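You operate a simulated robot arm through the tools that you are given. There is no shell and no other tool. Be economical: measure what you need, move in short steps, check, and stop when the job is done.

You run a simulated robot arm. Do the job below in one go: nothing can be reset, and whatever is moved stays where it is left.

TASK
Cream the top of the purple pad with the white cloth.
Fine: care cream from the tin, its lid laid on the bench top meanwhile; put the cloth back and close the tin again. A coat counts when it lies all over at full strength: go over it till it gets no stronger.

It is judged by the outcome, as a careful person would: the job done as asked, and still so three seconds after it is handed in. It fails if anything else is knocked over, pushed out of place, dropped, spilled or broken. Lids that push on must go on centred and level and be pressed home; caps that screw on are set level and turned clockwise until they are tight. Flat cloth is picked up by pressing the open fingertips on it (5 to 10 N) and closing them slowly along it; thin cloth reads only 2 to 8 mm in the jaws.

THE ROBOT
A 7-joint arm with a two-finger parallel gripper, fixed in place. Base frame: the origin is at the foot of the arm, x ahead of it, y to its left, z up; the work surface is at about z = 0. Units: m, degrees, N and s.
With the tool pointing down near the work surface it reaches from about 0.24 to 0.62 m from the base axis. Its first joint turns from -66.0 to 66.0 degrees. Payload 2.6 kg.
The tool frame sits at the grasp point between the pads (the TCP): z along the fingers, y along the line on which they close. The tips reach 0.03 m beyond it. Largest opening 0.094 m; finger width 0.028, thickness 0.01; the body of the gripper, 0.05 by 0.096 m, starts 0.055 m behind the TCP.
Orientation is told as [roll, pitch, yaw] about the base's x, y, z axes, in that order, counted from this pose: with the fingers straight down and closing along the base's y, the tool's x points along the base's -x, its y along +y and its z along -z.

THE INTERFACE
- The arm moves only by the tool jog_arm. Its argument "commands" is a list of rows, each a list of 7 numbers: the shift along the base's x, y, z in units of 100 mm (1.0 is 100 mm), then the turn, a rotation vector about the base's x, y, z in units of 60 degrees (1.0 is 60 degrees), then the closure in counts, from 0 (fully open) to 255 (shut). In form: [[dx, dy, dz, wx, wy, wz, fingers], ...]. A call has 1 to 12 rows; each row is the pose to reach, as a shift and turn from the pose commanded when the call began. A call with a number of a shift or a turn outside -1 to 1 is refused whole. Rows are played at 5 a second. More than 0.05 m and 8.6 degrees between two rows, or a gripper value outside its range, and nothing of the call is played. A pose out of reach is approached as far as the arm can. The call stops where the force on the tool passes 40 N (or 10 N more than at its start, if that is more) or the arm is blocked; 0.2 s more then pass. Each finger travels about 0.072 m/s and halts on what it meets, pressing with about 34 N; the grip force reading is that of the motor and also rises with nothing between the fingers. The clock runs only during rows and for 0.2 s after the last one: add rows that repeat a pose to give the fingers time. The reply holds the time, the measured pose of the TCP, the force on the tool along the base axes, the opening and the grip force, in the units named above and with some noise, with the torque about the TCP (base axes, N m) and any sound that the robot's microphone picked up.
- Cameras (640 x 400 px; columns grow to the right, rows downward): "scene" is fixed at [0.0461, 0.4514, 0.5482]; the picture's right is [-0.59, -0.80, 0.00], its down [-0.56, 0.41, -0.72] and it looks along [0.58, -0.43, -0.69] (base axes); focal length 218 px, centre (320, 200). "wrist" rides on the gripper at [0.076, 0.014, -0.102] in the tool frame; the picture's right is [-0.18, 0.98, 0.00], its down [-0.75, -0.14, -0.64] and it looks along [-0.63, -0.12, 0.77] (tool axes); focal length 243 px, centre (320, 200).
- capture(camera): a new picture of that camera. No time passes.
- locate(camera, pixels): for up to 12 pixels [column, row] of the newest picture of that camera ("zoom" is the newest enlarged one), the place [x, y, z] in the base frame of the surface seen there, good to about 0.002 m. No time passes.
- inspect(camera, box): a new picture of the part [left, top, right, bottom] of that camera's present view, enlarged. No time passes.
- close_job(): hands the job in; it is judged then, once.

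Go step by step. Measure first, check grasps and placings, and put right what went wrong. The budget is 80 turns and 46 pictures, counting those below and the enlarged ones. Unless the task says otherwise, let go and move clear before handing in, and close with one line.

The tools are called after "Request:" as a command line: name --pt "numbers of a row" for each row, then --argument value for the rest, lists and objects as JSON in quotes. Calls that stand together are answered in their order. jog_arm: Moves the arm, as the interface text tells. Its arguments: {"type":"object","properties":{"commands":{"type":"array","items":{"type":"array","items":{"type":"number"}}}},"required":["commands"]} The other tools are called the same way: capture (camera) takes a picture; locate (camera, pixels) gives the place of the surface under pixels of a picture; inspect (camera, box) takes an enlarged picture of a part of a camera's view; close_job () hands the job in.

At the start:

```text
t: 0.0
tool_pos: [0.3484, -0.065, 0.3509]
orientation: [0.1, 0.0, 0.1]
ft_force: [-0.1, 0.2, 0.3]
torque: [-0.01, 0.02, -0.03]
opening: 0.0942
grip_force: 0.1
```

scene: 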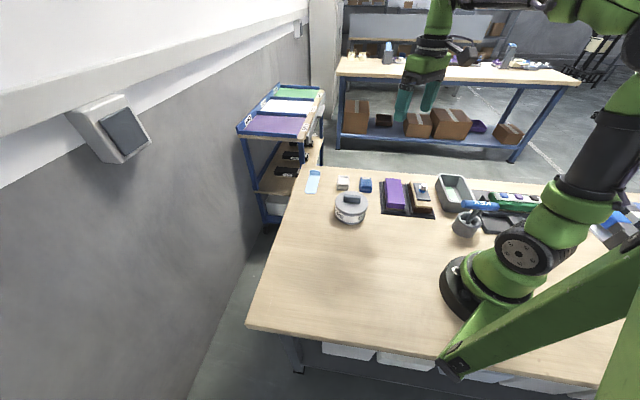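
wrist: 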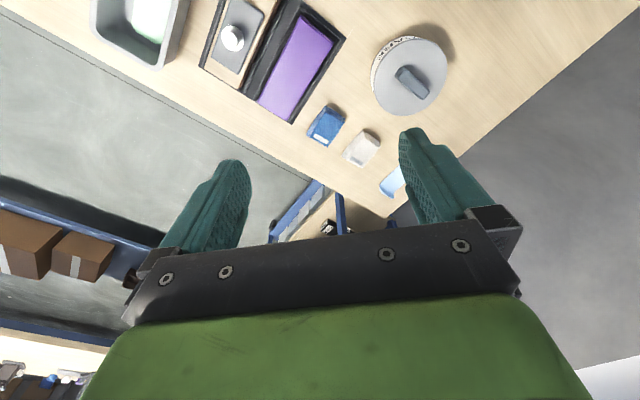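

The pictures show a tin near (350,207), a purple pad near (395,195) and small white and blue items behind. I'll enlarge both views before I measure.

Request:
inspect --camera "scene" --box '[290, 160, 450, 260]'

Request:
inspect --camera "wrist" --box '[200, 0, 480, 175]'

```text
4.00 times, centred on (370, 210) of scene
```

zoom: 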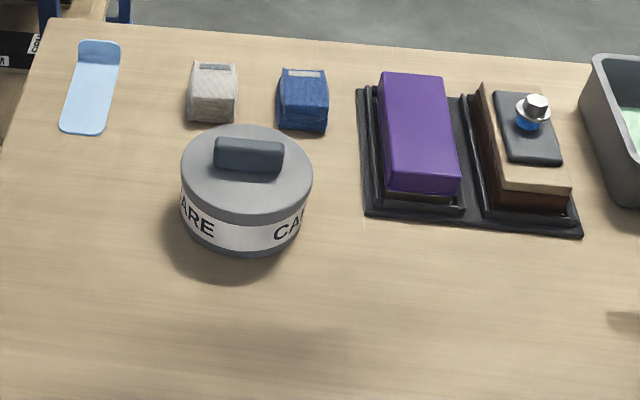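

```text
2.29 times, centred on (340, 88) of wrist
```

zoom: 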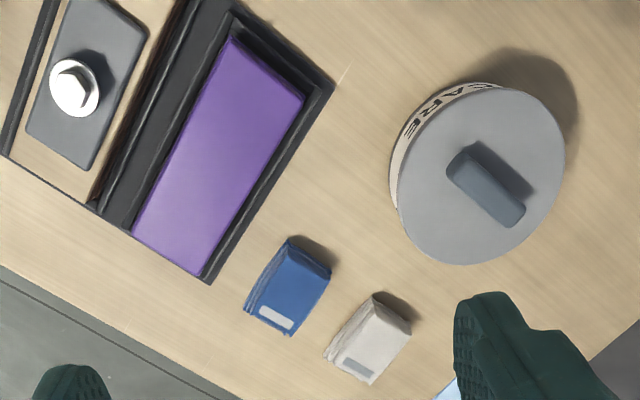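

The white cloth is a small folded block at zoom (370,340), the tin lid has a bar handle at (485,185), and the pad is a purple block in a tray. I'll measure these now.

Request:
locate --camera "zoom" --pixels '[[375, 295], [410, 330], [370, 380], [326, 355], [450, 170], [475, 145], [522, 208], [505, 225], [232, 40], [302, 95], [200, 272], [133, 228]]'

Request:
locate --camera "scene" --pixels '[[337, 178], [348, 178], [343, 184], [337, 191], [350, 191], [352, 198], [336, 204], [367, 206], [350, 211], [345, 187], [365, 187], [390, 220]]'

Request:
locate --camera "zoom" --pixels '[[480, 90], [563, 160], [470, 262], [397, 180], [390, 230], [305, 130], [290, 240], [330, 265], [290, 335], [245, 300], [368, 345], [385, 315]]'

```text
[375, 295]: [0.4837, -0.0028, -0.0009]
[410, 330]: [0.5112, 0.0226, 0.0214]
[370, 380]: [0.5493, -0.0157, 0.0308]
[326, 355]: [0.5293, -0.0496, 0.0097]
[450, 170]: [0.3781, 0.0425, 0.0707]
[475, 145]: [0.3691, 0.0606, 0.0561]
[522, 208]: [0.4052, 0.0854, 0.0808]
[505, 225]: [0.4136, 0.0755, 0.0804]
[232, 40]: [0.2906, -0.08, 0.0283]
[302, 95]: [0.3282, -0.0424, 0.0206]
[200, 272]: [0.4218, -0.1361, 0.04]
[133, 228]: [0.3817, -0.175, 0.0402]
```

```text
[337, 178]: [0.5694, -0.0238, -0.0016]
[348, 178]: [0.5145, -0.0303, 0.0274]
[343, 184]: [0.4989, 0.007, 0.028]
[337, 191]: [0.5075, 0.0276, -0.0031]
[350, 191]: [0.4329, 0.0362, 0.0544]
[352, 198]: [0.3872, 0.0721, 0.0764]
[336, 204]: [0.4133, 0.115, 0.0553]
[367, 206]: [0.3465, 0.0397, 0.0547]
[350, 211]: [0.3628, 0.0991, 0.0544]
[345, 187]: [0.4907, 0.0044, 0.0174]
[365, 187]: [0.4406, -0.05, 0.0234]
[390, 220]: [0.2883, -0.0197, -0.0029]
```

```text
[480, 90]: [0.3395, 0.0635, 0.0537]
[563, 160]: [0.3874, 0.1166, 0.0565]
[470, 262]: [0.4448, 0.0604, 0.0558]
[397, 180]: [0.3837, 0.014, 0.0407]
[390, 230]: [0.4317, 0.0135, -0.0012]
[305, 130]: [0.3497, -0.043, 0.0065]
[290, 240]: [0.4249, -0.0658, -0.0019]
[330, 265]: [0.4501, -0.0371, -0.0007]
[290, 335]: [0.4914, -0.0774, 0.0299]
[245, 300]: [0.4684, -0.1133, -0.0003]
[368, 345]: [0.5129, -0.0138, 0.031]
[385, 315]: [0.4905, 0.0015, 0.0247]
```

The lid top is at z≈0.055 with its centre near (0.39,0.066), the cloth is near (0.515,-0.012) and 0.03 high, and the pad top is at z≈0.04. I'll move back a little for a more downward view.

Request:
jog_arm --pt "-0.2 0.2 0 0 0 0 0" --pt "-0.4 0.4 0 0 0 0 0" --pt "-0.6 0.65 0 0 0 0 0" --pt "-0.7 0.75 0 0 0 0 0" --pt "-0.7 0.75 0 0 0 0 0"

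Request:
capture --camera "wrist"

```text
t: 1.2
tool_pos: [0.277, 0.0113, 0.3521]
orientation: [0.0, 0.1, 0.0]
ft_force: [0.3, 0.1, 0.4]
torque: [0.02, 0.0, -0.04]
opening: 0.0941
grip_force: 0.0
```

```text
41 pictures are left
```

wrist: 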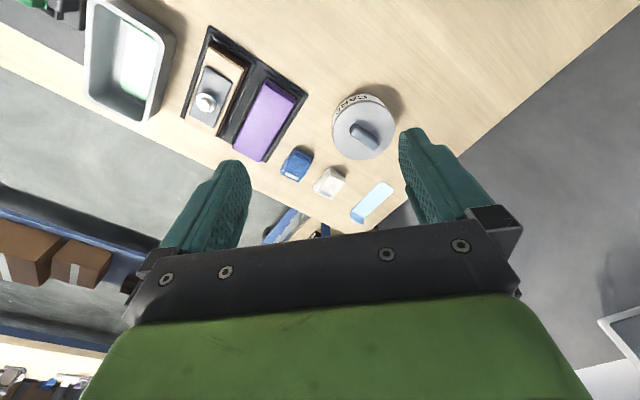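

Request:
inspect --camera "wrist" --box '[220, 70, 420, 195]'

```text
3.20 times, centred on (320, 132) of wrist
```

zoom: 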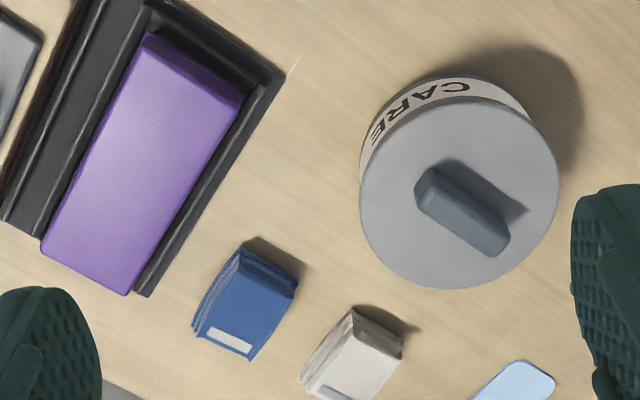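

Request:
locate --camera "zoom" --pixels '[[432, 180], [495, 240], [463, 212], [365, 195], [552, 185], [460, 108], [455, 282], [156, 60], [236, 108], [130, 288], [50, 245], [140, 180]]'

Request:
locate --camera "zoom" --pixels '[[352, 335], [400, 358], [375, 398], [320, 392], [355, 365], [445, 185], [432, 205], [510, 225], [490, 252], [285, 75], [500, 390], [545, 375]]'

```text
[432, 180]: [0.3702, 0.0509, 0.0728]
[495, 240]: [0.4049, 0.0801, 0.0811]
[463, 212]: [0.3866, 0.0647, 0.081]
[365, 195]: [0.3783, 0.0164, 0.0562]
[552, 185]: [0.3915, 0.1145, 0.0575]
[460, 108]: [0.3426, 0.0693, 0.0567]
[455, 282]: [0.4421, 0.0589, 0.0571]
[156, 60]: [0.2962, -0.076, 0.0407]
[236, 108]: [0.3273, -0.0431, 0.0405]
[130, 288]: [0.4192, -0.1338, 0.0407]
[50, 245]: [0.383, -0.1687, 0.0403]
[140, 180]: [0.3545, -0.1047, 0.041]
```

```text
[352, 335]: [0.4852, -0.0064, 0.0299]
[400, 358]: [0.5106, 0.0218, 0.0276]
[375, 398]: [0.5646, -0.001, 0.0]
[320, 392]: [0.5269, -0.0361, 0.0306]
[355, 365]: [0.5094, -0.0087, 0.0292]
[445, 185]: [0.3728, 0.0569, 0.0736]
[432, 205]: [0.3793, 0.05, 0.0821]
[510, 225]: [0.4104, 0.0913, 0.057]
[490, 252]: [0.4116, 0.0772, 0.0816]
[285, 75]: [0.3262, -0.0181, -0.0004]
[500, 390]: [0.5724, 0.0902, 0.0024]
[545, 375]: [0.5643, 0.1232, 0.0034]
```

The pad top spans about (0.296,-0.076) to (0.419,-0.134), turned about -45°. The lid centre is (0.392,0.066), and its handle runs at about 41° with its top at z 0.0815. I'll approach above the handle with yaw +42°.

Request:
jog_arm --pt "0.16 0.1 -0.15 0 0 0.11 0" --pt "0.33 0.2 -0.3 0 0 0.23 0" --pt "0.5 0.3 -0.45 0 0 0.35 0" --pt "0.66 0.4 -0.6 0 0 0.47 0" --pt "0.83 0.48 -0.8 0 0 0.59 0" --pt "1.0 0.55 -1.0 0 0 0.7 0" --pt "1.0 0.55 -1.0 0 0 0.7 0"

Request:
capture --camera "wrist"

```text
t: 2.8
tool_pos: [0.3813, 0.0675, 0.2499]
orientation: [0.0, 0.0, 42.0]
ft_force: [0.7, 0.0, -0.2]
torque: [0.0, 0.0, -0.02]
opening: 0.0938
grip_force: 0.0
```

```text
39 pictures are left
```

wrist: 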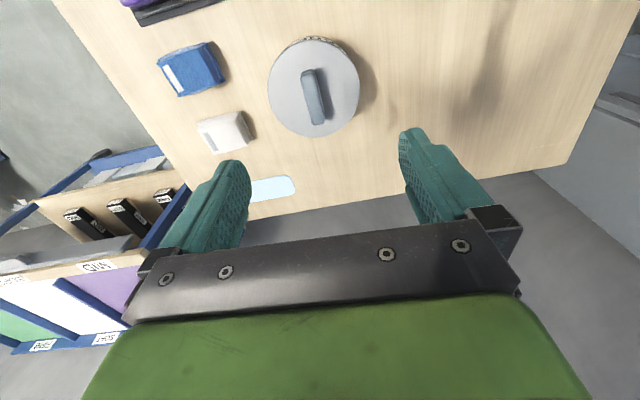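

From here the handle shows at (313,95) and the cloth at (226,132). I'll enlarge and measure both.

Request:
inspect --camera "wrist" --box '[180, 30, 380, 155]'

```text
3.20 times, centred on (280, 92) of wrist
```

zoom: 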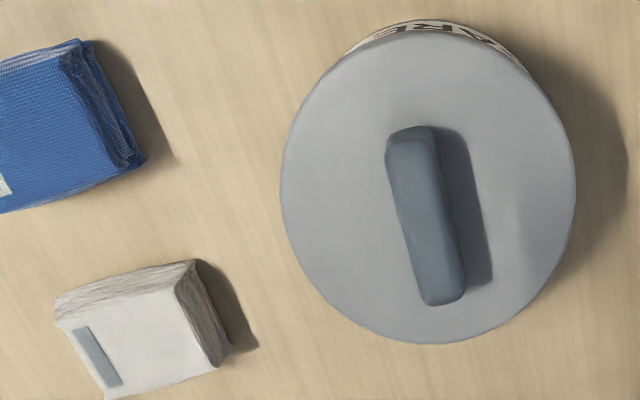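

Request:
locate --camera "zoom" --pixels '[[393, 155], [428, 148], [424, 300], [460, 292], [410, 200], [444, 200], [285, 185], [572, 185], [430, 40], [425, 340], [410, 145], [442, 297]]'

Request:
locate --camera "zoom" --pixels '[[178, 292], [210, 368], [108, 392], [62, 320], [140, 345], [197, 263], [230, 350], [58, 300], [98, 390], [100, 355]]'

```text
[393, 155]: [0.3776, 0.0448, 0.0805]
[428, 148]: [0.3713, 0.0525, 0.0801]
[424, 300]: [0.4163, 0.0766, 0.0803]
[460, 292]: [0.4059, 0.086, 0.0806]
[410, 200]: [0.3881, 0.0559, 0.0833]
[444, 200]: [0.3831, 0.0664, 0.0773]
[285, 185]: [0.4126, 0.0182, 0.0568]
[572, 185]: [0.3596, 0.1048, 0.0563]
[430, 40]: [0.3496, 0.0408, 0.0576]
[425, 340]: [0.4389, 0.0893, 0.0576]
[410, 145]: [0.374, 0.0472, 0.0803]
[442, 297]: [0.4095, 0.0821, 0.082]
```

```text
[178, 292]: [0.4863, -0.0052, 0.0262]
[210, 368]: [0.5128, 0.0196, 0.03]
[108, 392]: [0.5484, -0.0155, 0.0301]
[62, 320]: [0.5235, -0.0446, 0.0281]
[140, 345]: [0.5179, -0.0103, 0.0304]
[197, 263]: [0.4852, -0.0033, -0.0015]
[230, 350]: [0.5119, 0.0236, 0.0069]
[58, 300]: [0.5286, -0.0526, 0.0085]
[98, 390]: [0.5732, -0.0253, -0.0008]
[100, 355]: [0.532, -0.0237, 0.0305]
```

The handle centre is (0.393,0.065) at about 42°, so the current yaw fits. I'll lower towards it in two stages.

Request:
jog_arm --pt "0.13 -0.01 -0.3 0 0 0 0" --pt "0.13 -0.01 -0.6 0 0 0 0" --pt "0.13 -0.01 -1.0 0 0 0 0" --pt "0.13 -0.01 -1.0 0 0 0 0" --pt "0.13 -0.01 -1.0 0 0 0 0"

```text
t: 4.0
tool_pos: [0.3931, 0.0644, 0.1488]
orientation: [-0.1, -0.1, 41.9]
ft_force: [0.7, 0.3, 0.4]
torque: [0.01, -0.03, 0.01]
opening: 0.094
grip_force: 0.1
```

I'm at (0.393,0.064,0.149), over the handle. Next I'll go down to z≈0.091 and close gently.

Request:
jog_arm --pt "0 0 -0.3 0 0 0 0" --pt "0 0 -0.5 0 0 0 0" --pt "0 0 -0.585 0 0 0 0" --pt "0 0 -0.585 0 0 0 60" --pt "0 0 -0.585 0 0 0 120" --pt "0 0 -0.585 0 0 0 170" --pt "0 0 -0.585 0 0 0 200" --pt "0 0 -0.585 0 0 0 230" --pt "0 0 -0.585 0 0 0 255" --pt "0 0 -0.585 0 0 0 255" --pt "0 0 -0.585 0 0 0 255"

```text
t: 6.4
tool_pos: [0.393, 0.0624, 0.0912]
orientation: [0.1, 0.0, 42.1]
ft_force: [-0.4, 1.2, 0.3]
torque: [0.0, -0.02, -0.02]
opening: 0.0162
grip_force: 33.5
heard: snap
```

The handle is gripped with an opening of 16 mm, and the microphone heard a snap. I'll lift in small steps to see whether the lid pulls off.

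Request:
jog_arm --pt "0 0 0.03 0 0 0 255" --pt "0 0 0.06 0 0 0 255" --pt "0 0 0.1 0 0 0 255" --pt "0 0 0.1 0 0 0 255"

Request:
inspect --camera "scene" --box '[290, 160, 450, 260]'

```text
t: 7.4
tool_pos: [0.3941, 0.0647, 0.1021]
orientation: [0.0, 0.0, 42.0]
ft_force: [-0.1, -0.7, 0.4]
torque: [-0.02, 0.01, 0.01]
opening: 0.0159
grip_force: 33.9
```

```text
4.00 times, centred on (370, 210) of scene
```

zoom: 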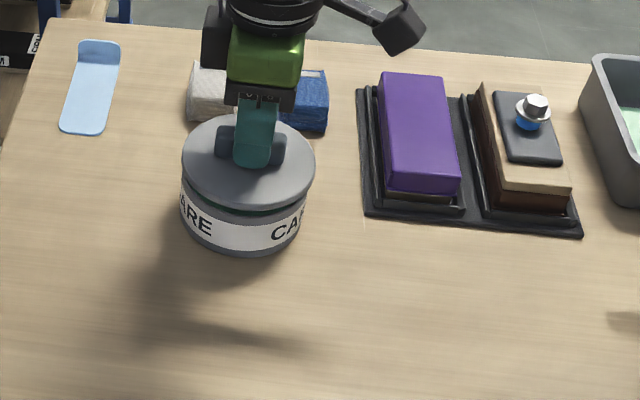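

The lid has come up about 10 mm and the dark green seal shows at zoom (250,210), while the tin stays put. I'll keep lifting, then carry it to the clear bench at about (0.34,0.21).

Request:
jog_arm --pt "0 0 0.2 0 0 0 255" --pt "0 0 0.4 0 0 0 255" --pt "0 0 0.5 0 0 0 255" --pt "-0.1 0.3 0.5 0 0 0 255" --pt "-0.25 0.65 0.5 0 0 0 255" --pt "-0.4 1.0 0.5 0 0 0 255" --pt "-0.4 1.0 0.5 0 0 0 255"

Request:
capture --camera "scene"

```text
t: 9.0
tool_pos: [0.3534, 0.1633, 0.152]
orientation: [0.0, 0.0, 42.0]
ft_force: [-0.7, 0.2, -0.5]
torque: [0.03, -0.01, 0.01]
opening: 0.0158
grip_force: 34.2
```

```text
36 pictures are left
```

scene: 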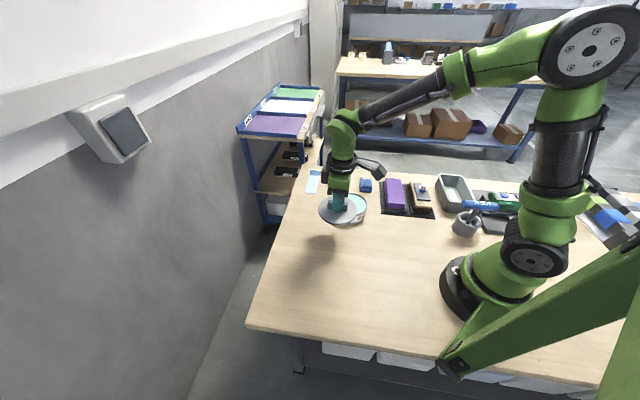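

The tin is open, with pale cream visible at (358,203). I'll go on to the bench spot and descend.

Request:
jog_arm --pt "-0.1 0.3 0 0 0 0 255" --pt "-0.17 0.52 0 0 0 0 255" --pt "-0.17 0.52 -0.3 0 0 0 255" --pt "-0.17 0.52 -0.6 0 0 0 255" --pt "-0.17 0.52 -0.8 0 0 0 255" --pt "-0.17 0.52 -0.85 0 0 0 255" --pt "-0.17 0.52 -0.88 0 0 0 255" --pt "-0.17 0.52 -0.88 0 0 0 255"

Request:
inspect --camera "scene" --box '[270, 180, 430, 280]'

```text
t: 10.8
tool_pos: [0.3356, 0.2173, 0.0639]
orientation: [0.0, 0.0, 42.0]
ft_force: [0.4, -0.3, -0.6]
torque: [-0.04, -0.05, -0.04]
opening: 0.016
grip_force: 34.0
```

```text
4.00 times, centred on (350, 230) of scene
```

zoom: 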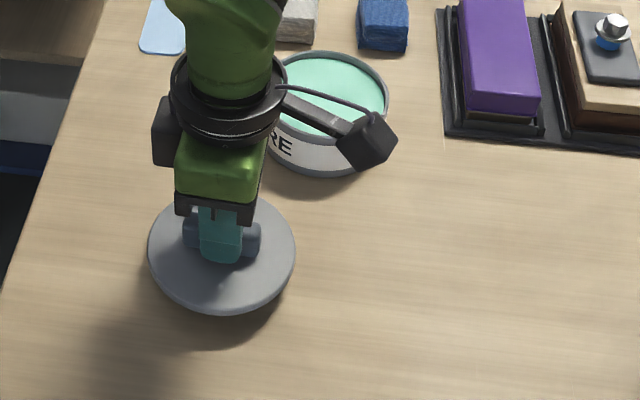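

The lid is still just above the bench. I'll probe down in small steps and watch the force.

Request:
jog_arm --pt "0 0 -0.03 0 0 0 255" --pt "0 0 -0.06 0 0 0 255" --pt "0 0 -0.09 0 0 0 255" --pt "0 0 -0.11 0 0 0 255" --pt "0 0 -0.11 0 0 0 255"

```text
t: 12.0
tool_pos: [0.3338, 0.2165, 0.0533]
orientation: [0.0, 0.0, 42.0]
ft_force: [0.1, 0.2, -0.3]
torque: [0.01, -0.02, -0.01]
opening: 0.0161
grip_force: 33.9
```

Request:
jog_arm --pt "0 0 -0.02 0 0 0 255" --pt "0 0 -0.04 0 0 0 255" --pt "0 0 -0.055 0 0 0 255" --pt "0 0 -0.055 0 0 0 255"

Request:
inspect --camera "scene" --box '[270, 180, 430, 280]'

```text
t: 13.0
tool_pos: [0.3342, 0.2182, 0.0477]
orientation: [0.0, 0.0, 42.0]
ft_force: [-0.1, 0.4, -0.6]
torque: [0.0, -0.01, 0.0]
opening: 0.0159
grip_force: 34.0
```

```text
4.00 times, centred on (350, 230) of scene
```

zoom: 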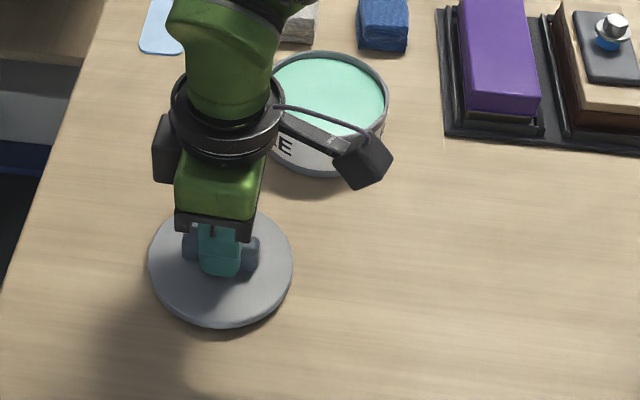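

There's still no contact force. I'll lower a few more millimetres.

Request:
jog_arm --pt "0 0 -0.015 0 0 0 255" --pt "0 0 -0.03 0 0 0 255" --pt "0 0 -0.045 0 0 0 255" --pt "0 0 -0.045 0 0 0 255"

```text
t: 14.0
tool_pos: [0.3341, 0.2162, 0.0434]
orientation: [0.0, 0.0, 42.0]
ft_force: [0.5, -0.8, -0.9]
torque: [-0.02, 0.02, 0.01]
opening: 0.0159
grip_force: 34.0
```

Request:
jog_arm --pt "0 0 -0.01 0 0 0 255" --pt "0 0 -0.02 0 0 0 255" --pt "0 0 -0.03 0 0 0 255" --pt "0 0 -0.03 0 0 0 255"

```text
t: 15.0
tool_pos: [0.3348, 0.2169, 0.0422]
orientation: [0.0, -0.1, 42.0]
ft_force: [-0.7, -0.4, -1.0]
torque: [0.01, 0.05, -0.01]
opening: 0.0158
grip_force: 33.7
```

Request:
jog_arm --pt "0 0 -0.01 0 0 0 255" --pt "0 0 -0.02 0 0 0 255" --pt "0 0 -0.02 0 0 0 255"

Request:
inspect --camera "scene" --box '[290, 220, 370, 270]'

```text
t: 15.8
tool_pos: [0.3356, 0.2179, 0.0392]
orientation: [0.0, -0.1, 42.0]
ft_force: [-7.0, -6.5, 31.3]
torque: [-0.11, 0.17, -0.07]
opening: 0.0163
grip_force: 34.4
```

```text
8.00 times, centred on (330, 245) of scene
```

zoom: 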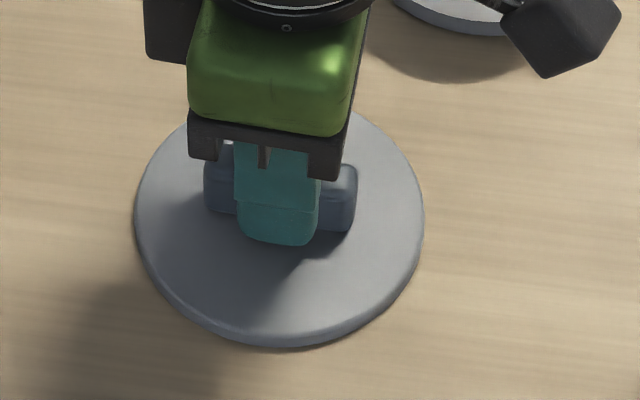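

The lid is on the bench now at 31 N. I'll ease up 1 mm, open, and rise straight up.

Request:
jog_arm --pt "0 0 0.012 0 0 0 255" --pt "0 0 0.012 0 0 0 200" --pt "0 0 0.012 0 0 0 120" --pt "0 0 0.012 0 0 0 40" --pt "0 0 0.012 0 0 0 0" --pt "0 0 0.012 0 0 0 0" --pt "0 0 0.2 0 0 0 0" --pt "0 0 0.6 0 0 0 0" --pt "0 0 1.0 0 0 0 0" --pt "0 0 1.0 0 0 0 0"

Request:
inspect --camera "scene" --box '[270, 165, 430, 265]'

```text
t: 18.0
tool_pos: [0.3368, 0.2156, 0.1412]
orientation: [0.0, 0.0, 42.1]
ft_force: [0.7, -0.5, -0.1]
torque: [-0.01, -0.01, -0.04]
opening: 0.094
grip_force: 0.0
```

```text
4.00 times, centred on (350, 215) of scene
```

zoom: 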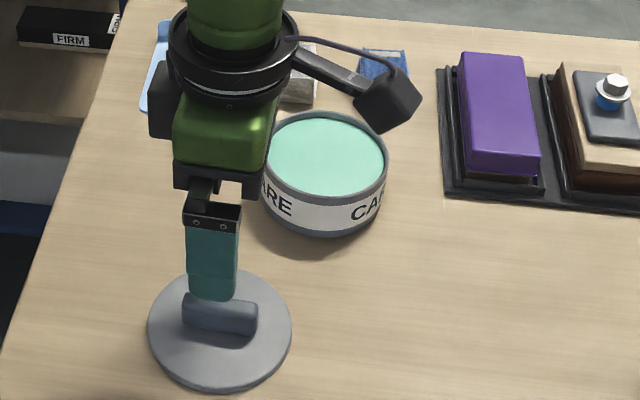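

The lid is resting flat with its handle up, and the tin shows cream. I'll measure the cream level, the rim, and where the lid rests.

Request:
locate --camera "zoom" --pixels '[[326, 158], [290, 165], [360, 160], [326, 190], [325, 125], [326, 203], [264, 160], [387, 155], [327, 115], [220, 305], [270, 345], [160, 350]]'

```text
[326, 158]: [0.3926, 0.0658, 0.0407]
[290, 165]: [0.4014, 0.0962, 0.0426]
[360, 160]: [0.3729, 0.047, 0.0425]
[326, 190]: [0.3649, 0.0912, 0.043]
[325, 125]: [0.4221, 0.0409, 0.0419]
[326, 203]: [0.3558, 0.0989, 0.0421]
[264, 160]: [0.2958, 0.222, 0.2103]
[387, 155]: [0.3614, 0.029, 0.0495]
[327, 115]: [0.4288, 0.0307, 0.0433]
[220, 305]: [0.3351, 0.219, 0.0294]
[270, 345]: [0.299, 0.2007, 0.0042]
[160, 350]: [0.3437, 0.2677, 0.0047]
```

The cream is at z≈0.042 with the rim at z≈0.05, centred near (0.393,0.066). The lid rests at (0.335,0.217). I'll head over to the white cloth.

Request:
jog_arm --pt "0 0 0.2 0 0 0 0" --pt "0.2 -0.3 0.4 0 0 0 0" --pt "0.4 -0.6 0.4 0 0 0 0" --pt "0.7 -0.85 0.4 0 0 0 0" --pt "0.95 -1.0 0.4 0 0 0 0" --pt "0.95 -1.0 0.4 0 0 0 0"

Request:
jog_arm --pt "0.2 -0.3 0 0 0 0 0" --pt "0.4 -0.6 0 0 0 0 0" --pt "0.6 -0.9 0 0 0 0.02 0" --pt "0.7 -1.0 0 0 0 0.033 0" --pt "0.7 -1.0 0 0 0 0.033 0"

Request:
capture --camera "wrist"

```text
t: 19.4
tool_pos: [0.4297, 0.1157, 0.178]
orientation: [0.0, 0.0, 41.9]
ft_force: [0.0, -1.1, -0.6]
torque: [0.05, 0.04, 0.02]
opening: 0.0941
grip_force: 0.1
```

```text
t: 20.6
tool_pos: [0.5007, 0.0162, 0.1785]
orientation: [0.0, 0.0, 44.0]
ft_force: [0.2, -0.1, 0.4]
torque: [0.04, 0.02, -0.01]
opening: 0.0938
grip_force: 0.2
```

```text
31 pictures are left
```

wrist: 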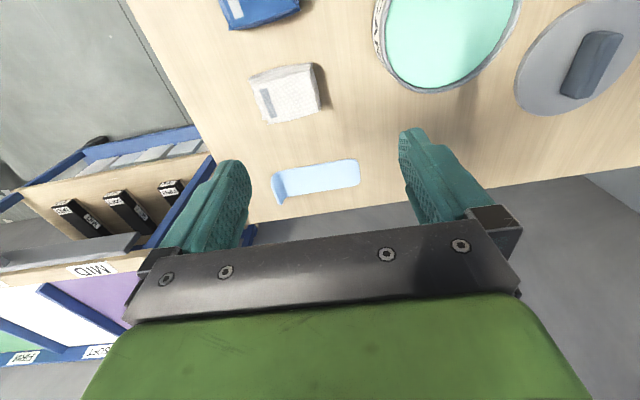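

Request:
locate --camera "wrist" --pixels '[[252, 80], [310, 66], [318, 106], [270, 120], [284, 95], [268, 27], [275, 8], [402, 15], [447, 20], [410, 85], [515, 20], [385, 45]]'

Request:
inspect --camera "wrist" --box '[220, 0, 400, 140]'

```text
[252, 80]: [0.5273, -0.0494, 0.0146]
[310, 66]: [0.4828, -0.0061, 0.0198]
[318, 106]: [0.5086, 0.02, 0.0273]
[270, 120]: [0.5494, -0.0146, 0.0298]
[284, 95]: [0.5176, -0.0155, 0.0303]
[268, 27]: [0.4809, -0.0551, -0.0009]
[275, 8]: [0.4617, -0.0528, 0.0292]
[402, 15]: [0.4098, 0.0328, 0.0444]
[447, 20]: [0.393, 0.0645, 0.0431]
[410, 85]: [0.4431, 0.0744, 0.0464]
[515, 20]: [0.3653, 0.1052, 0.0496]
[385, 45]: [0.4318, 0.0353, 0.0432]
```

```text
2.86 times, centred on (310, 70) of wrist
```

zoom: 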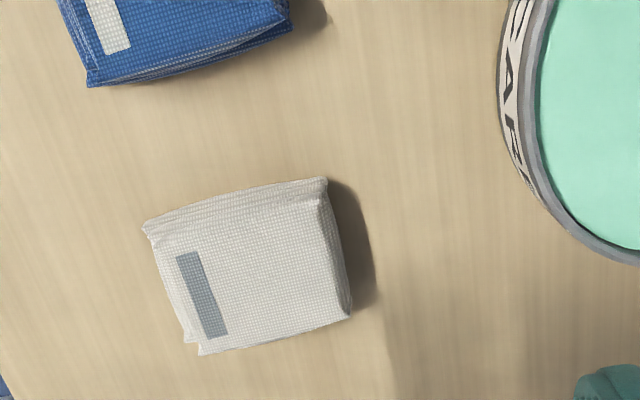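

The cloth is centred at (0.517,-0.012), about 52×37 mm and 30 mm high, squared to the current yaw. I'll go over it and down to z≈0.042, then close slowly.

Request:
jog_arm --pt "0.1 -0.15 0 0 0 0 0" --pt "0.17 -0.285 -0.1 0 0 0 0" --pt "0.17 -0.285 -0.5 0 0 0 0" --pt "0.17 -0.285 -0.8 0 0 0 0" --pt "0.17 -0.285 -0.8 0 0 0 0"

Request:
inspect --camera "scene" --box '[290, 150, 410, 225]'

```text
t: 21.8
tool_pos: [0.5149, -0.0124, 0.098]
orientation: [0.1, 0.0, 44.0]
ft_force: [-0.3, 0.5, 0.1]
torque: [-0.03, 0.02, -0.02]
opening: 0.0939
grip_force: 0.0
```

```text
5.33 times, centred on (350, 188) of scene
```

zoom: 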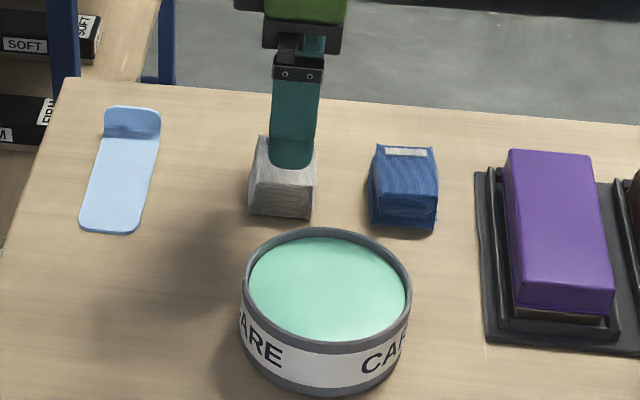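

The fingers straddle the white cloth. I'll lower to z≈0.042 and close.

Request:
jog_arm --pt "0.01 0 -0.3 0 0 0 0" --pt "0.01 0 -0.48 0 0 0 0" --pt "0.01 0 -0.56 0 0 0 0" --pt "0.01 0 -0.56 0 0 0 50" --pt "0.01 0 -0.56 0 0 0 90" --pt "0.01 0 -0.56 0 0 0 115" --pt "0.01 0 -0.56 0 0 0 130" --pt "0.01 0 -0.56 0 0 0 145" --pt "0.01 0 -0.56 0 0 0 160" --pt "0.01 0 -0.56 0 0 0 160"

Request:
inspect --camera "scene" --box '[230, 80, 350, 200]'

```text
t: 24.0
tool_pos: [0.518, -0.0128, 0.0422]
orientation: [0.0, 0.0, 44.1]
ft_force: [0.1, 0.4, 0.1]
torque: [0.0, 0.02, -0.02]
opening: 0.0694
grip_force: 34.5
```

```text
3.33 times, centred on (290, 140) of scene
```

zoom: 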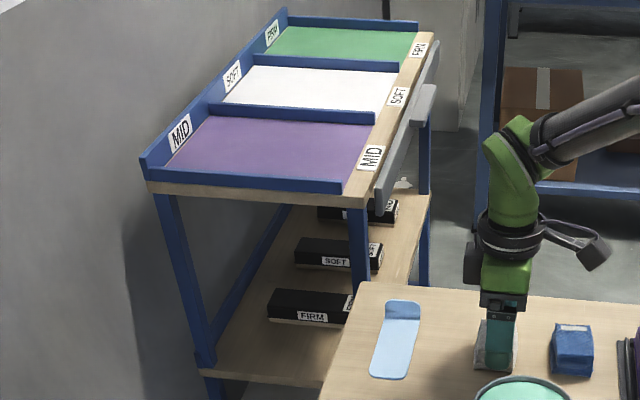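

The cloth is held at 69 mm opening and 34 N. I'll lift it and look.

Request:
jog_arm --pt "0 0 0.1 0 0 0 160" --pt "0 0 0.3 0 0 0 160" --pt "0 0 0.6 0 0 0 160" --pt "0 0 0.8 0 0 0 160" --pt "0 0 0.8 0 0 0 160"

Request:
inspect --camera "scene" --box '[290, 130, 410, 205]'

```text
t: 25.2
tool_pos: [0.5171, -0.011, 0.1228]
orientation: [0.1, 0.1, 44.1]
ft_force: [-0.8, 0.4, -0.5]
torque: [-0.01, 0.0, 0.0]
opening: 0.0689
grip_force: 34.7
```

```text
5.33 times, centred on (350, 168) of scene
```

zoom: 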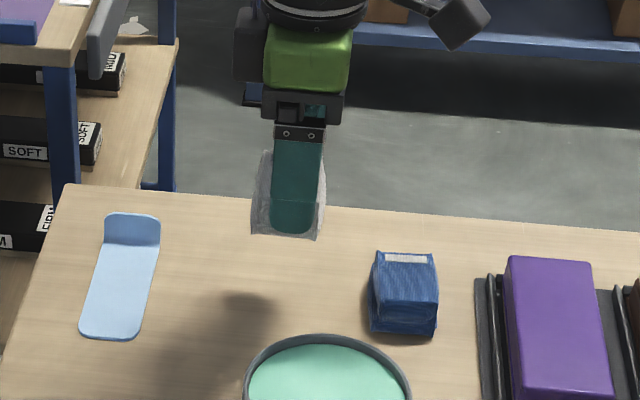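

The cloth is held with its bottom about 42 mm below the TCP. I'll carry it over the cream centre (0.393,0.066).

Request:
jog_arm --pt "-0.2 0.12 0.1 0 0 0 160" --pt "-0.4 0.25 0.1 0 0 0 160" --pt "-0.6 0.4 0.1 0 0 0 160" --pt "-0.8 0.5 0.1 0 0 0 160" --pt "-1.0 0.65 0.1 0 0 0 160" --pt "-1.0 0.65 0.1 0 0 0 160"

Request:
jog_arm --pt "-0.245 0.12 0 0 0 0 160" --pt "-0.245 0.12 -0.2 0 0 0 160" --pt "-0.245 0.12 -0.38 0 0 0 160" --pt "-0.245 0.12 -0.44 0 0 0 160" --pt "-0.245 0.12 -0.47 0 0 0 160" --pt "-0.245 0.12 -0.47 0 0 0 160"

Request:
inspect --camera "scene" --box '[290, 150, 410, 225]'

```text
t: 26.6
tool_pos: [0.4187, 0.0535, 0.1318]
orientation: [0.0, -0.1, 44.0]
ft_force: [-0.8, 1.2, -0.5]
torque: [-0.03, 0.02, -0.02]
opening: 0.0687
grip_force: 34.2
```

```text
t: 28.0
tool_pos: [0.3934, 0.0642, 0.087]
orientation: [-0.1, -0.2, 44.0]
ft_force: [-12.9, -4.6, 38.2]
torque: [-0.04, 0.67, 0.06]
opening: 0.069
grip_force: 34.2
```

```text
5.33 times, centred on (350, 188) of scene
```

zoom: 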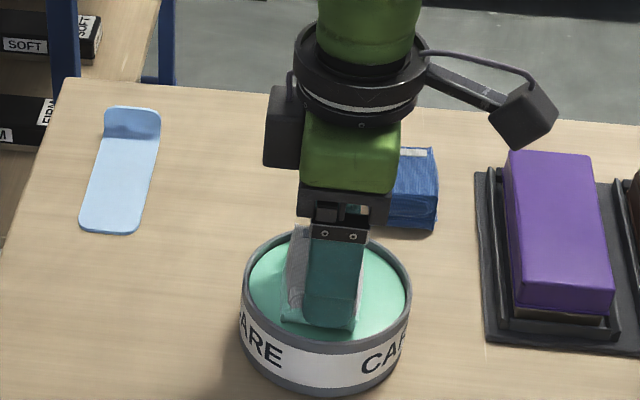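

The cloth is on the cream but pressed too hard at 38 N. I'll ease up until it bears lightly.

Request:
jog_arm --pt "0 0 0.015 0 0 0 160" --pt "0 0 0.015 0 0 0 160"

```text
t: 28.6
tool_pos: [0.3932, 0.0657, 0.0874]
orientation: [-0.1, -0.1, 44.1]
ft_force: [-0.7, -0.9, 18.2]
torque: [0.05, -0.01, -0.02]
opening: 0.0689
grip_force: 34.0
```

It bears about 18 N now, squarely and with no torque. I'll lift out and check that the cloth took cream.

Request:
jog_arm --pt "0 0 0.03 0 0 0 160" --pt "0 0 0.2 0 0 0 160" --pt "0 0 0.5 0 0 0 160" --pt "0 0 0.5 0 0 0 160"

Request:
inspect --camera "scene" --box '[290, 140, 450, 240]'

```text
t: 29.6
tool_pos: [0.394, 0.0654, 0.137]
orientation: [-0.1, 0.1, 44.0]
ft_force: [0.1, -0.1, -0.9]
torque: [0.02, -0.02, -0.03]
opening: 0.0688
grip_force: 33.6
```

```text
4.00 times, centred on (370, 190) of scene
```

zoom: 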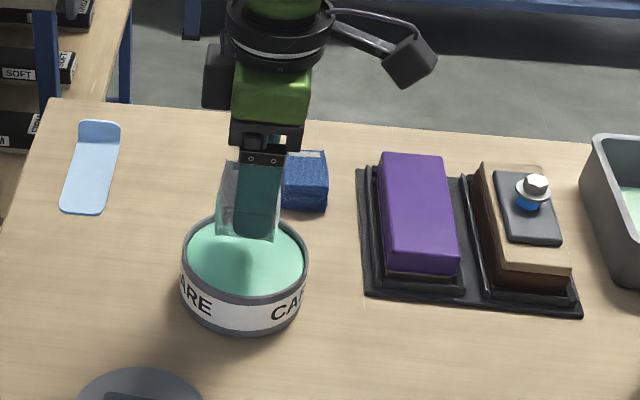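

The cloth's lower edge looks greenish. Before wiping I'll measure the pad's edges and the neighbouring block's heights.

Request:
locate --camera "zoom" --pixels '[[384, 156], [440, 156], [384, 262], [458, 268], [415, 210], [534, 184], [490, 190], [480, 172], [496, 265], [570, 270], [372, 180], [465, 220]]'

Request:
inspect --camera "scene" --box '[330, 165, 380, 205]'

```text
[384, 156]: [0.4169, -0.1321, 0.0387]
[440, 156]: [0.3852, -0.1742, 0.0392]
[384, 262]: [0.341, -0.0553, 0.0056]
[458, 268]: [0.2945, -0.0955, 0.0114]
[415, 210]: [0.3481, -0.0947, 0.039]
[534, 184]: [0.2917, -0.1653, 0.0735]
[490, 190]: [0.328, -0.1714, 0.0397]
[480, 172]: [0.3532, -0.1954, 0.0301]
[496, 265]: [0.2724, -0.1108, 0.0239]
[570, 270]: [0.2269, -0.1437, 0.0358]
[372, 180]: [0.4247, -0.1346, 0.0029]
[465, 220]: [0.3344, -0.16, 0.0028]
```

```text
10.00 times, centred on (355, 185) of scene
```

zoom: 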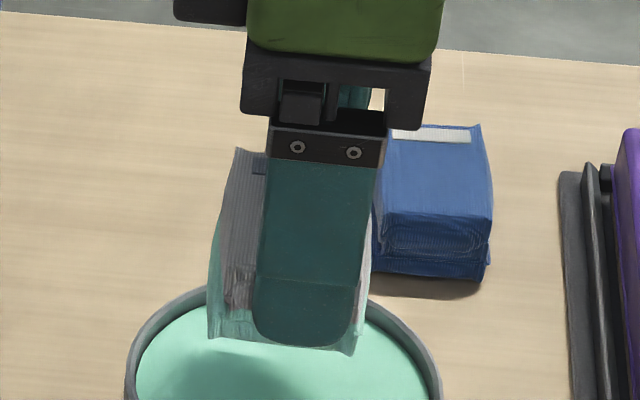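

The cloth's underside carries cream, and the neighbouring knob (z≈0.074) is well clear. I'll move over the near end of the pad.

Request:
jog_arm --pt "-0.1 -0.3 0 0 0 0 160" --pt "-0.2 -0.6 0 0 0 0 160" --pt "-0.4 -0.9 0 0 0 0 160" --pt "-0.56 -1.0 0 0 0 0 160" --pt "-0.56 -1.0 0 0 0 0 160"

Request:
jog_arm --pt "0 -0.2 0 0 0 0 160" --pt "0 -0.39 -0.1 0 0 0 160" --pt "0 -0.39 -0.3 0 0 0 160" --pt "0 -0.39 -0.44 0 0 0 160" --pt "0 -0.39 -0.47 0 0 0 160" --pt "0 -0.39 -0.48 0 0 0 160" --pt "0 -0.39 -0.48 0 0 0 160"

```text
t: 30.8
tool_pos: [0.3384, -0.0345, 0.1378]
orientation: [0.1, 0.0, 44.0]
ft_force: [0.1, -0.5, -1.5]
torque: [0.0, -0.01, 0.0]
opening: 0.0688
grip_force: 33.8
```

```text
t: 32.4
tool_pos: [0.3369, -0.073, 0.0881]
orientation: [0.0, 0.1, 44.0]
ft_force: [-1.4, 0.3, 0.0]
torque: [-0.01, -0.01, 0.0]
opening: 0.069
grip_force: 34.0
```

Request:
jog_arm --pt "0 0 -0.01 0 0 0 160" --pt "0 0 -0.02 0 0 0 160" --pt "0 0 -0.02 0 0 0 160"

```text
t: 33.2
tool_pos: [0.3378, -0.0733, 0.0864]
orientation: [0.0, 0.0, 44.1]
ft_force: [-0.1, 0.4, -0.5]
torque: [0.01, 0.02, 0.0]
opening: 0.069
grip_force: 34.5
```

Request:
jog_arm --pt "0 0 -0.01 0 0 0 160" --pt "0 0 -0.02 0 0 0 160" --pt "0 0 -0.02 0 0 0 160"

```text
t: 34.0
tool_pos: [0.3377, -0.074, 0.0858]
orientation: [0.0, 0.1, 44.0]
ft_force: [0.8, 0.5, -0.4]
torque: [0.01, -0.01, 0.01]
opening: 0.069
grip_force: 33.7
```

Request:
jog_arm --pt "0 0 -0.01 0 0 0 160" --pt "0 0 -0.02 0 0 0 160" --pt "0 0 -0.02 0 0 0 160"

```text
t: 34.8
tool_pos: [0.3368, -0.0741, 0.0837]
orientation: [-0.1, -0.1, 43.9]
ft_force: [-9.1, 1.2, 26.7]
torque: [0.03, 0.39, -0.04]
opening: 0.0688
grip_force: 33.8
```

The cloth is on the pad at 27 N. I'll ease 1 mm to about 12 N and stroke along the pad's long axis, there and back.

Request:
jog_arm --pt "0 0 0.012 0 0 0 160" --pt "0.1 -0.1 0.012 0 0 0 160" --pt "0.2 -0.2 0.012 0 0 0 160" --pt "0.3 -0.3 0.012 0 0 0 160" --pt "0.4 -0.4 0.012 0 0 0 160" --pt "0.51 -0.51 0.012 0 0 0 160" --pt "0.51 -0.51 0.012 0 0 0 160"

Request:
inspect --camera "scene" --box '[340, 160, 460, 235]'

```text
t: 36.4
tool_pos: [0.3887, -0.1257, 0.0825]
orientation: [0.1, 0.0, 44.1]
ft_force: [-2.8, 1.9, 6.7]
torque: [0.12, 0.05, 0.04]
opening: 0.0688
grip_force: 34.2
```

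```text
5.33 times, centred on (400, 198) of scene
```

zoom: 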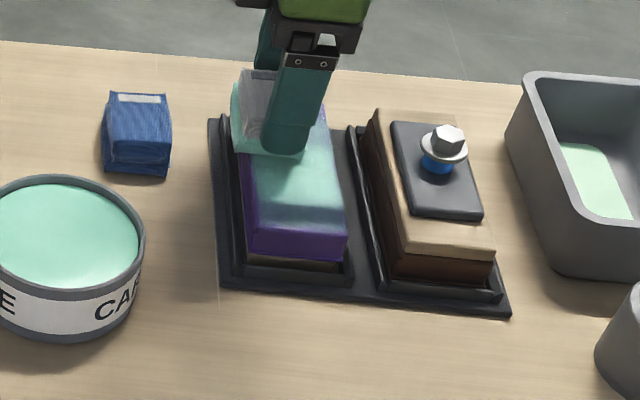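

A coat is going on, but purple still shows at the near end (row 240) and along the left edge (col 248). I'll do overlapping strokes that reach further over the near end and to the left.

Request:
jog_arm --pt "0.035 0.035 -0.003 0 0 0 160" --pt "-0.065 0.135 -0.003 0 0 0 160" --pt "-0.165 0.235 -0.003 0 0 0 160" --pt "-0.265 0.335 -0.003 0 0 0 160" --pt "-0.365 0.435 -0.003 0 0 0 160" --pt "-0.465 0.535 -0.003 0 0 0 160" --pt "-0.56 0.63 -0.003 0 0 0 160" --pt "-0.56 0.63 -0.003 0 0 0 160"

Request:
jog_arm --pt "-0.12 -0.12 0 0 0 0 160" --pt "0 -0.24 0 0 0 0 160" --pt "0.12 -0.36 0 0 0 0 160" --pt "0.24 -0.48 0 0 0 0 160" --pt "0.36 -0.6 0 0 0 0 160" --pt "0.48 -0.72 0 0 0 0 160" --pt "0.54 -0.78 0 0 0 0 160" --pt "0.54 -0.78 0 0 0 0 160"

Request:
inspect --camera "scene" --box '[340, 160, 460, 235]'

```text
t: 38.2
tool_pos: [0.3327, -0.0612, 0.0833]
orientation: [0.0, -0.1, 44.0]
ft_force: [0.1, 0.3, 0.8]
torque: [0.02, -0.06, -0.05]
opening: 0.0686
grip_force: 34.2
```

```text
t: 40.0
tool_pos: [0.3856, -0.1385, 0.0845]
orientation: [0.0, 0.1, 43.9]
ft_force: [0.1, 0.2, 1.0]
torque: [-0.05, 0.0, 0.02]
opening: 0.0686
grip_force: 33.8
```

```text
5.33 times, centred on (400, 198) of scene
```

zoom: 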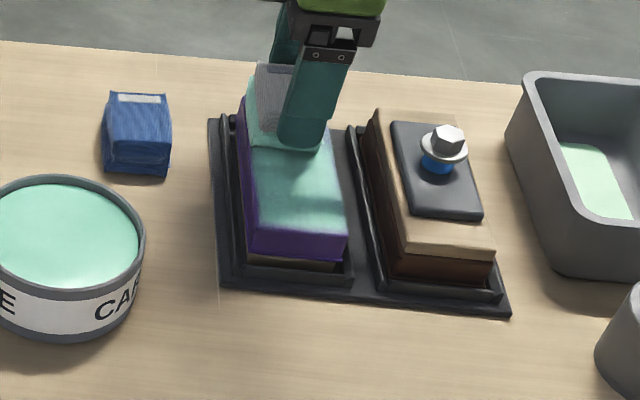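

Coverage is nearly complete but the force has dropped to about 1 N, so I'll press about 0.7 mm lower and go over it again on both tracks.

Request:
jog_arm --pt "0 0 -0.007 0 0 0 160" --pt "-0.13 0.13 -0.007 0 0 0 160" --pt "-0.26 0.26 -0.007 0 0 0 160" --pt "-0.39 0.39 -0.007 0 0 0 160" --pt "-0.52 0.52 -0.007 0 0 0 160" --pt "-0.64 0.64 -0.007 0 0 0 160" --pt "-0.64 0.64 -0.007 0 0 0 160"

Request:
jog_arm --pt "0.12 0.12 0 0 0 0 160" --pt "0.25 -0.01 0 0 0 0 160" --pt "0.38 -0.14 0 0 0 0 160" --pt "0.51 -0.27 0 0 0 0 160" --pt "0.64 -0.4 0 0 0 0 160" --pt "0.77 -0.53 0 0 0 0 160" --pt "0.77 -0.53 0 0 0 0 160"

Request:
jog_arm --pt "0 0 0.1 0 0 0 160" --pt "0.1 0.1 0.6 0 0 0 160" --pt "0.3 0.3 0.7 0 0 0 160" --pt "0.3 0.5 0.7 0 0 0 160" --pt "0.3 0.7 0.7 0 0 0 160"

Request:
inspect --camera "scene" --box '[340, 160, 460, 235]'

```text
t: 41.6
tool_pos: [0.3233, -0.0768, 0.0842]
orientation: [0.0, -0.1, 44.0]
ft_force: [6.5, -3.6, 13.5]
torque: [-0.12, -0.24, -0.01]
opening: 0.0689
grip_force: 33.8
```

```text
t: 43.2
tool_pos: [0.3999, -0.1301, 0.0829]
orientation: [0.0, 0.0, 44.0]
ft_force: [-6.5, 5.7, 18.7]
torque: [0.41, 0.43, -0.03]
opening: 0.0689
grip_force: 34.0
```

```text
refused: row 2 steps farther than a row can; nothing moved
```

```text
5.33 times, centred on (400, 198) of scene
```

zoom: 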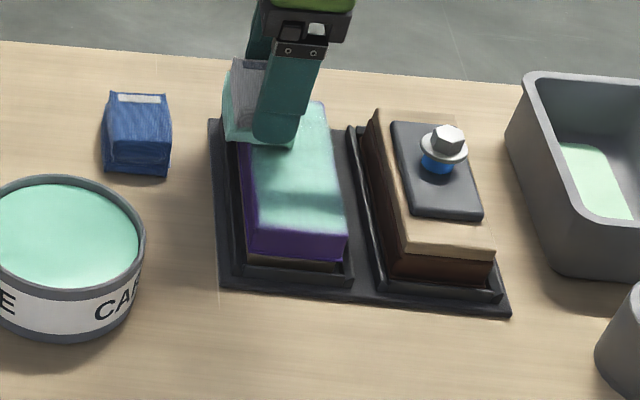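

Forces during these strokes were about 13–19 N. I'll lift clear and look at the coat.

Request:
jog_arm --pt "0 0 0.1 0 0 0 160" --pt "0 0.1 0.4 0 0 0 160" --pt "0 0.4 0.6 0 0 0 160" --pt "0 0.7 0.6 0 0 0 160" --pt "0 1.0 0.6 0 0 0 160" --pt "0 1.0 0.6 0 0 0 160"

Request:
inspect --camera "scene" --box '[340, 160, 460, 235]'

```text
t: 44.6
tool_pos: [0.3981, -0.0283, 0.1442]
orientation: [0.1, 0.0, 44.1]
ft_force: [0.7, 0.1, 0.0]
torque: [-0.01, 0.02, -0.02]
opening: 0.0686
grip_force: 34.3
```

```text
5.33 times, centred on (400, 198) of scene
```

zoom: 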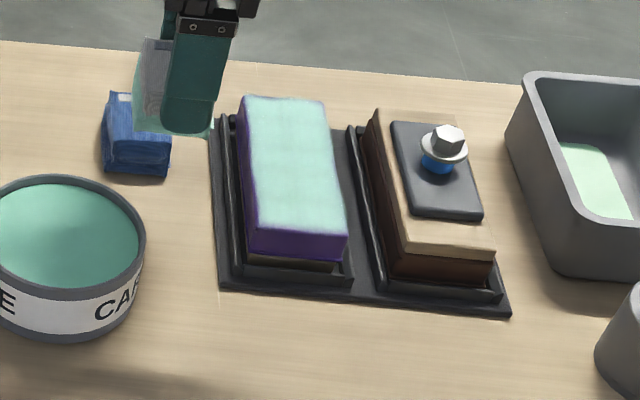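

The coat now covers most of the top. I'll look closer for weak edges.

Request:
inspect --camera "scene" --box '[380, 172, 412, 212]'

```text
10.00 times, centred on (396, 192) of scene
```

zoom: 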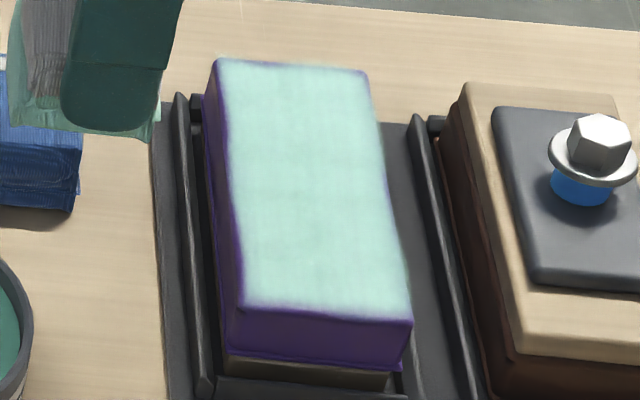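

The coat looks even, with slightly softer edges at the near-right corner (395,310). I'll take fresh cream and do another full pass that overlaps the edges more.

Request:
jog_arm --pt "-0.02 0.3 0 0 0 0 160" --pt "-0.05 0.6 0 0 0 0 160" --pt "-0.05 0.95 0 0 0 0 160" --pt "-0.05 0.95 -0.3 0 0 0 160" --pt "-0.05 0.95 -0.5 0 0 0 160" --pt "-0.05 0.95 -0.56 0 0 0 160" --pt "-0.05 0.95 -0.56 0 0 0 160"

```text
t: 46.2
tool_pos: [0.3952, 0.0661, 0.0877]
orientation: [0.0, 0.0, 44.0]
ft_force: [0.5, -0.6, -1.1]
torque: [-0.03, 0.0, -0.01]
opening: 0.0688
grip_force: 34.5
```

Request:
jog_arm --pt "0 0 -0.015 0 0 0 160" --pt "0 0 -0.025 0 0 0 160" --pt "0 0 -0.025 0 0 0 160"

```text
t: 47.0
tool_pos: [0.3953, 0.0663, 0.0864]
orientation: [0.0, -0.1, 43.9]
ft_force: [-6.8, 0.1, 15.8]
torque: [0.13, 0.26, 0.0]
opening: 0.0688
grip_force: 33.9
```

It's loaded at 16 N. I'll lift and return to the pad's far end.

Request:
jog_arm --pt "0 0 0.1 0 0 0 160" --pt "0 0 0.5 0 0 0 160" --pt "0 -0.4 0.6 0 0 0 160" --pt "0.03 -0.7 0.6 0 0 0 160" --pt "0.06 -1.0 0.6 0 0 0 160"

Request:
jog_arm --pt "0 -0.4 0 0 0 0 160" --pt "0 -0.8 0 0 0 0 160" --pt "0 -0.95 -0.1 0 0 0 160" --pt "0 -0.95 -0.4 0 0 0 160" --pt "0 -0.95 -0.58 0 0 0 160" --pt "0 -0.95 -0.605 0 0 0 160" --pt "0 -0.95 -0.61 0 0 0 160" --pt "0 -0.95 -0.61 0 0 0 160"

```text
t: 48.2
tool_pos: [0.4003, -0.0354, 0.1455]
orientation: [0.0, 0.1, 44.0]
ft_force: [0.1, 0.2, -1.2]
torque: [-0.04, 0.01, 0.0]
opening: 0.0687
grip_force: 34.5
```

```text
t: 50.0
tool_pos: [0.4002, -0.1304, 0.0837]
orientation: [0.1, 0.0, 44.1]
ft_force: [0.2, 0.0, -0.8]
torque: [0.0, -0.03, 0.01]
opening: 0.0687
grip_force: 33.7
```

No contact yet, so I'll go 1.2 mm lower and stroke at about 10 N.

Request:
jog_arm --pt "0 0 -0.012 0 0 0 160" --pt "-0.1 0.1 -0.012 0 0 0 160" --pt "-0.22 0.22 -0.012 0 0 0 160" --pt "-0.34 0.34 -0.012 0 0 0 160" --pt "-0.46 0.46 -0.012 0 0 0 160" --pt "-0.58 0.58 -0.012 0 0 0 160" --pt "-0.69 0.69 -0.012 0 0 0 160" --pt "-0.69 0.69 -0.012 0 0 0 160"

Request:
jog_arm --pt "-0.07 -0.07 0 0 0 0 160" --pt "-0.15 -0.15 0 0 0 0 160" --pt "-0.03 -0.27 0 0 0 0 160" --pt "0.09 -0.39 0 0 0 0 160" --pt "0.21 -0.51 0 0 0 0 160" --pt "0.33 -0.63 0 0 0 0 160" --pt "0.45 -0.75 0 0 0 0 160" --pt "0.54 -0.84 0 0 0 0 160" --pt "0.54 -0.84 0 0 0 0 160"

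```text
t: 51.8
tool_pos: [0.3341, -0.0597, 0.0837]
orientation: [-0.3, -0.2, 44.0]
ft_force: [6.5, -5.4, 17.9]
torque: [-0.25, -0.18, 0.07]
opening: 0.0688
grip_force: 34.1
```

```text
t: 52.5
tool_pos: [0.3194, -0.0764, 0.0828]
orientation: [0.4, -0.1, 44.1]
ft_force: [0.1, 0.2, 4.5]
torque: [-0.02, -0.08, -0.04]
opening: 0.0692
grip_force: 34.2
stopped in row 3: the force on the tool passed its limit at 45 N (the readings are from after the stop); the commanded pose is now the measured one
```

The stroke stopped at 45 N near the near-right corner. I'll look before going on.

Request:
inspect --camera "scene" --box '[360, 165, 440, 235]'

```text
5.71 times, centred on (400, 200) of scene
```

zoom: 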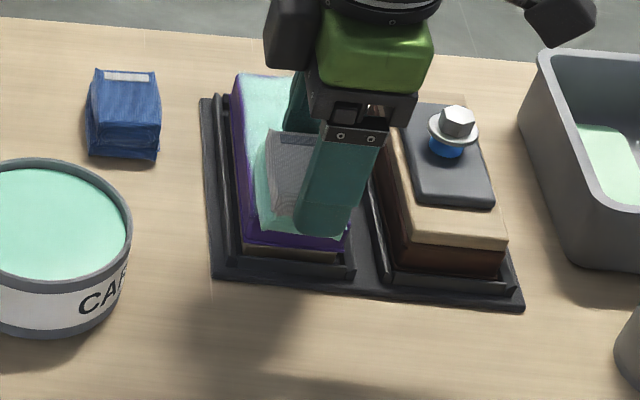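

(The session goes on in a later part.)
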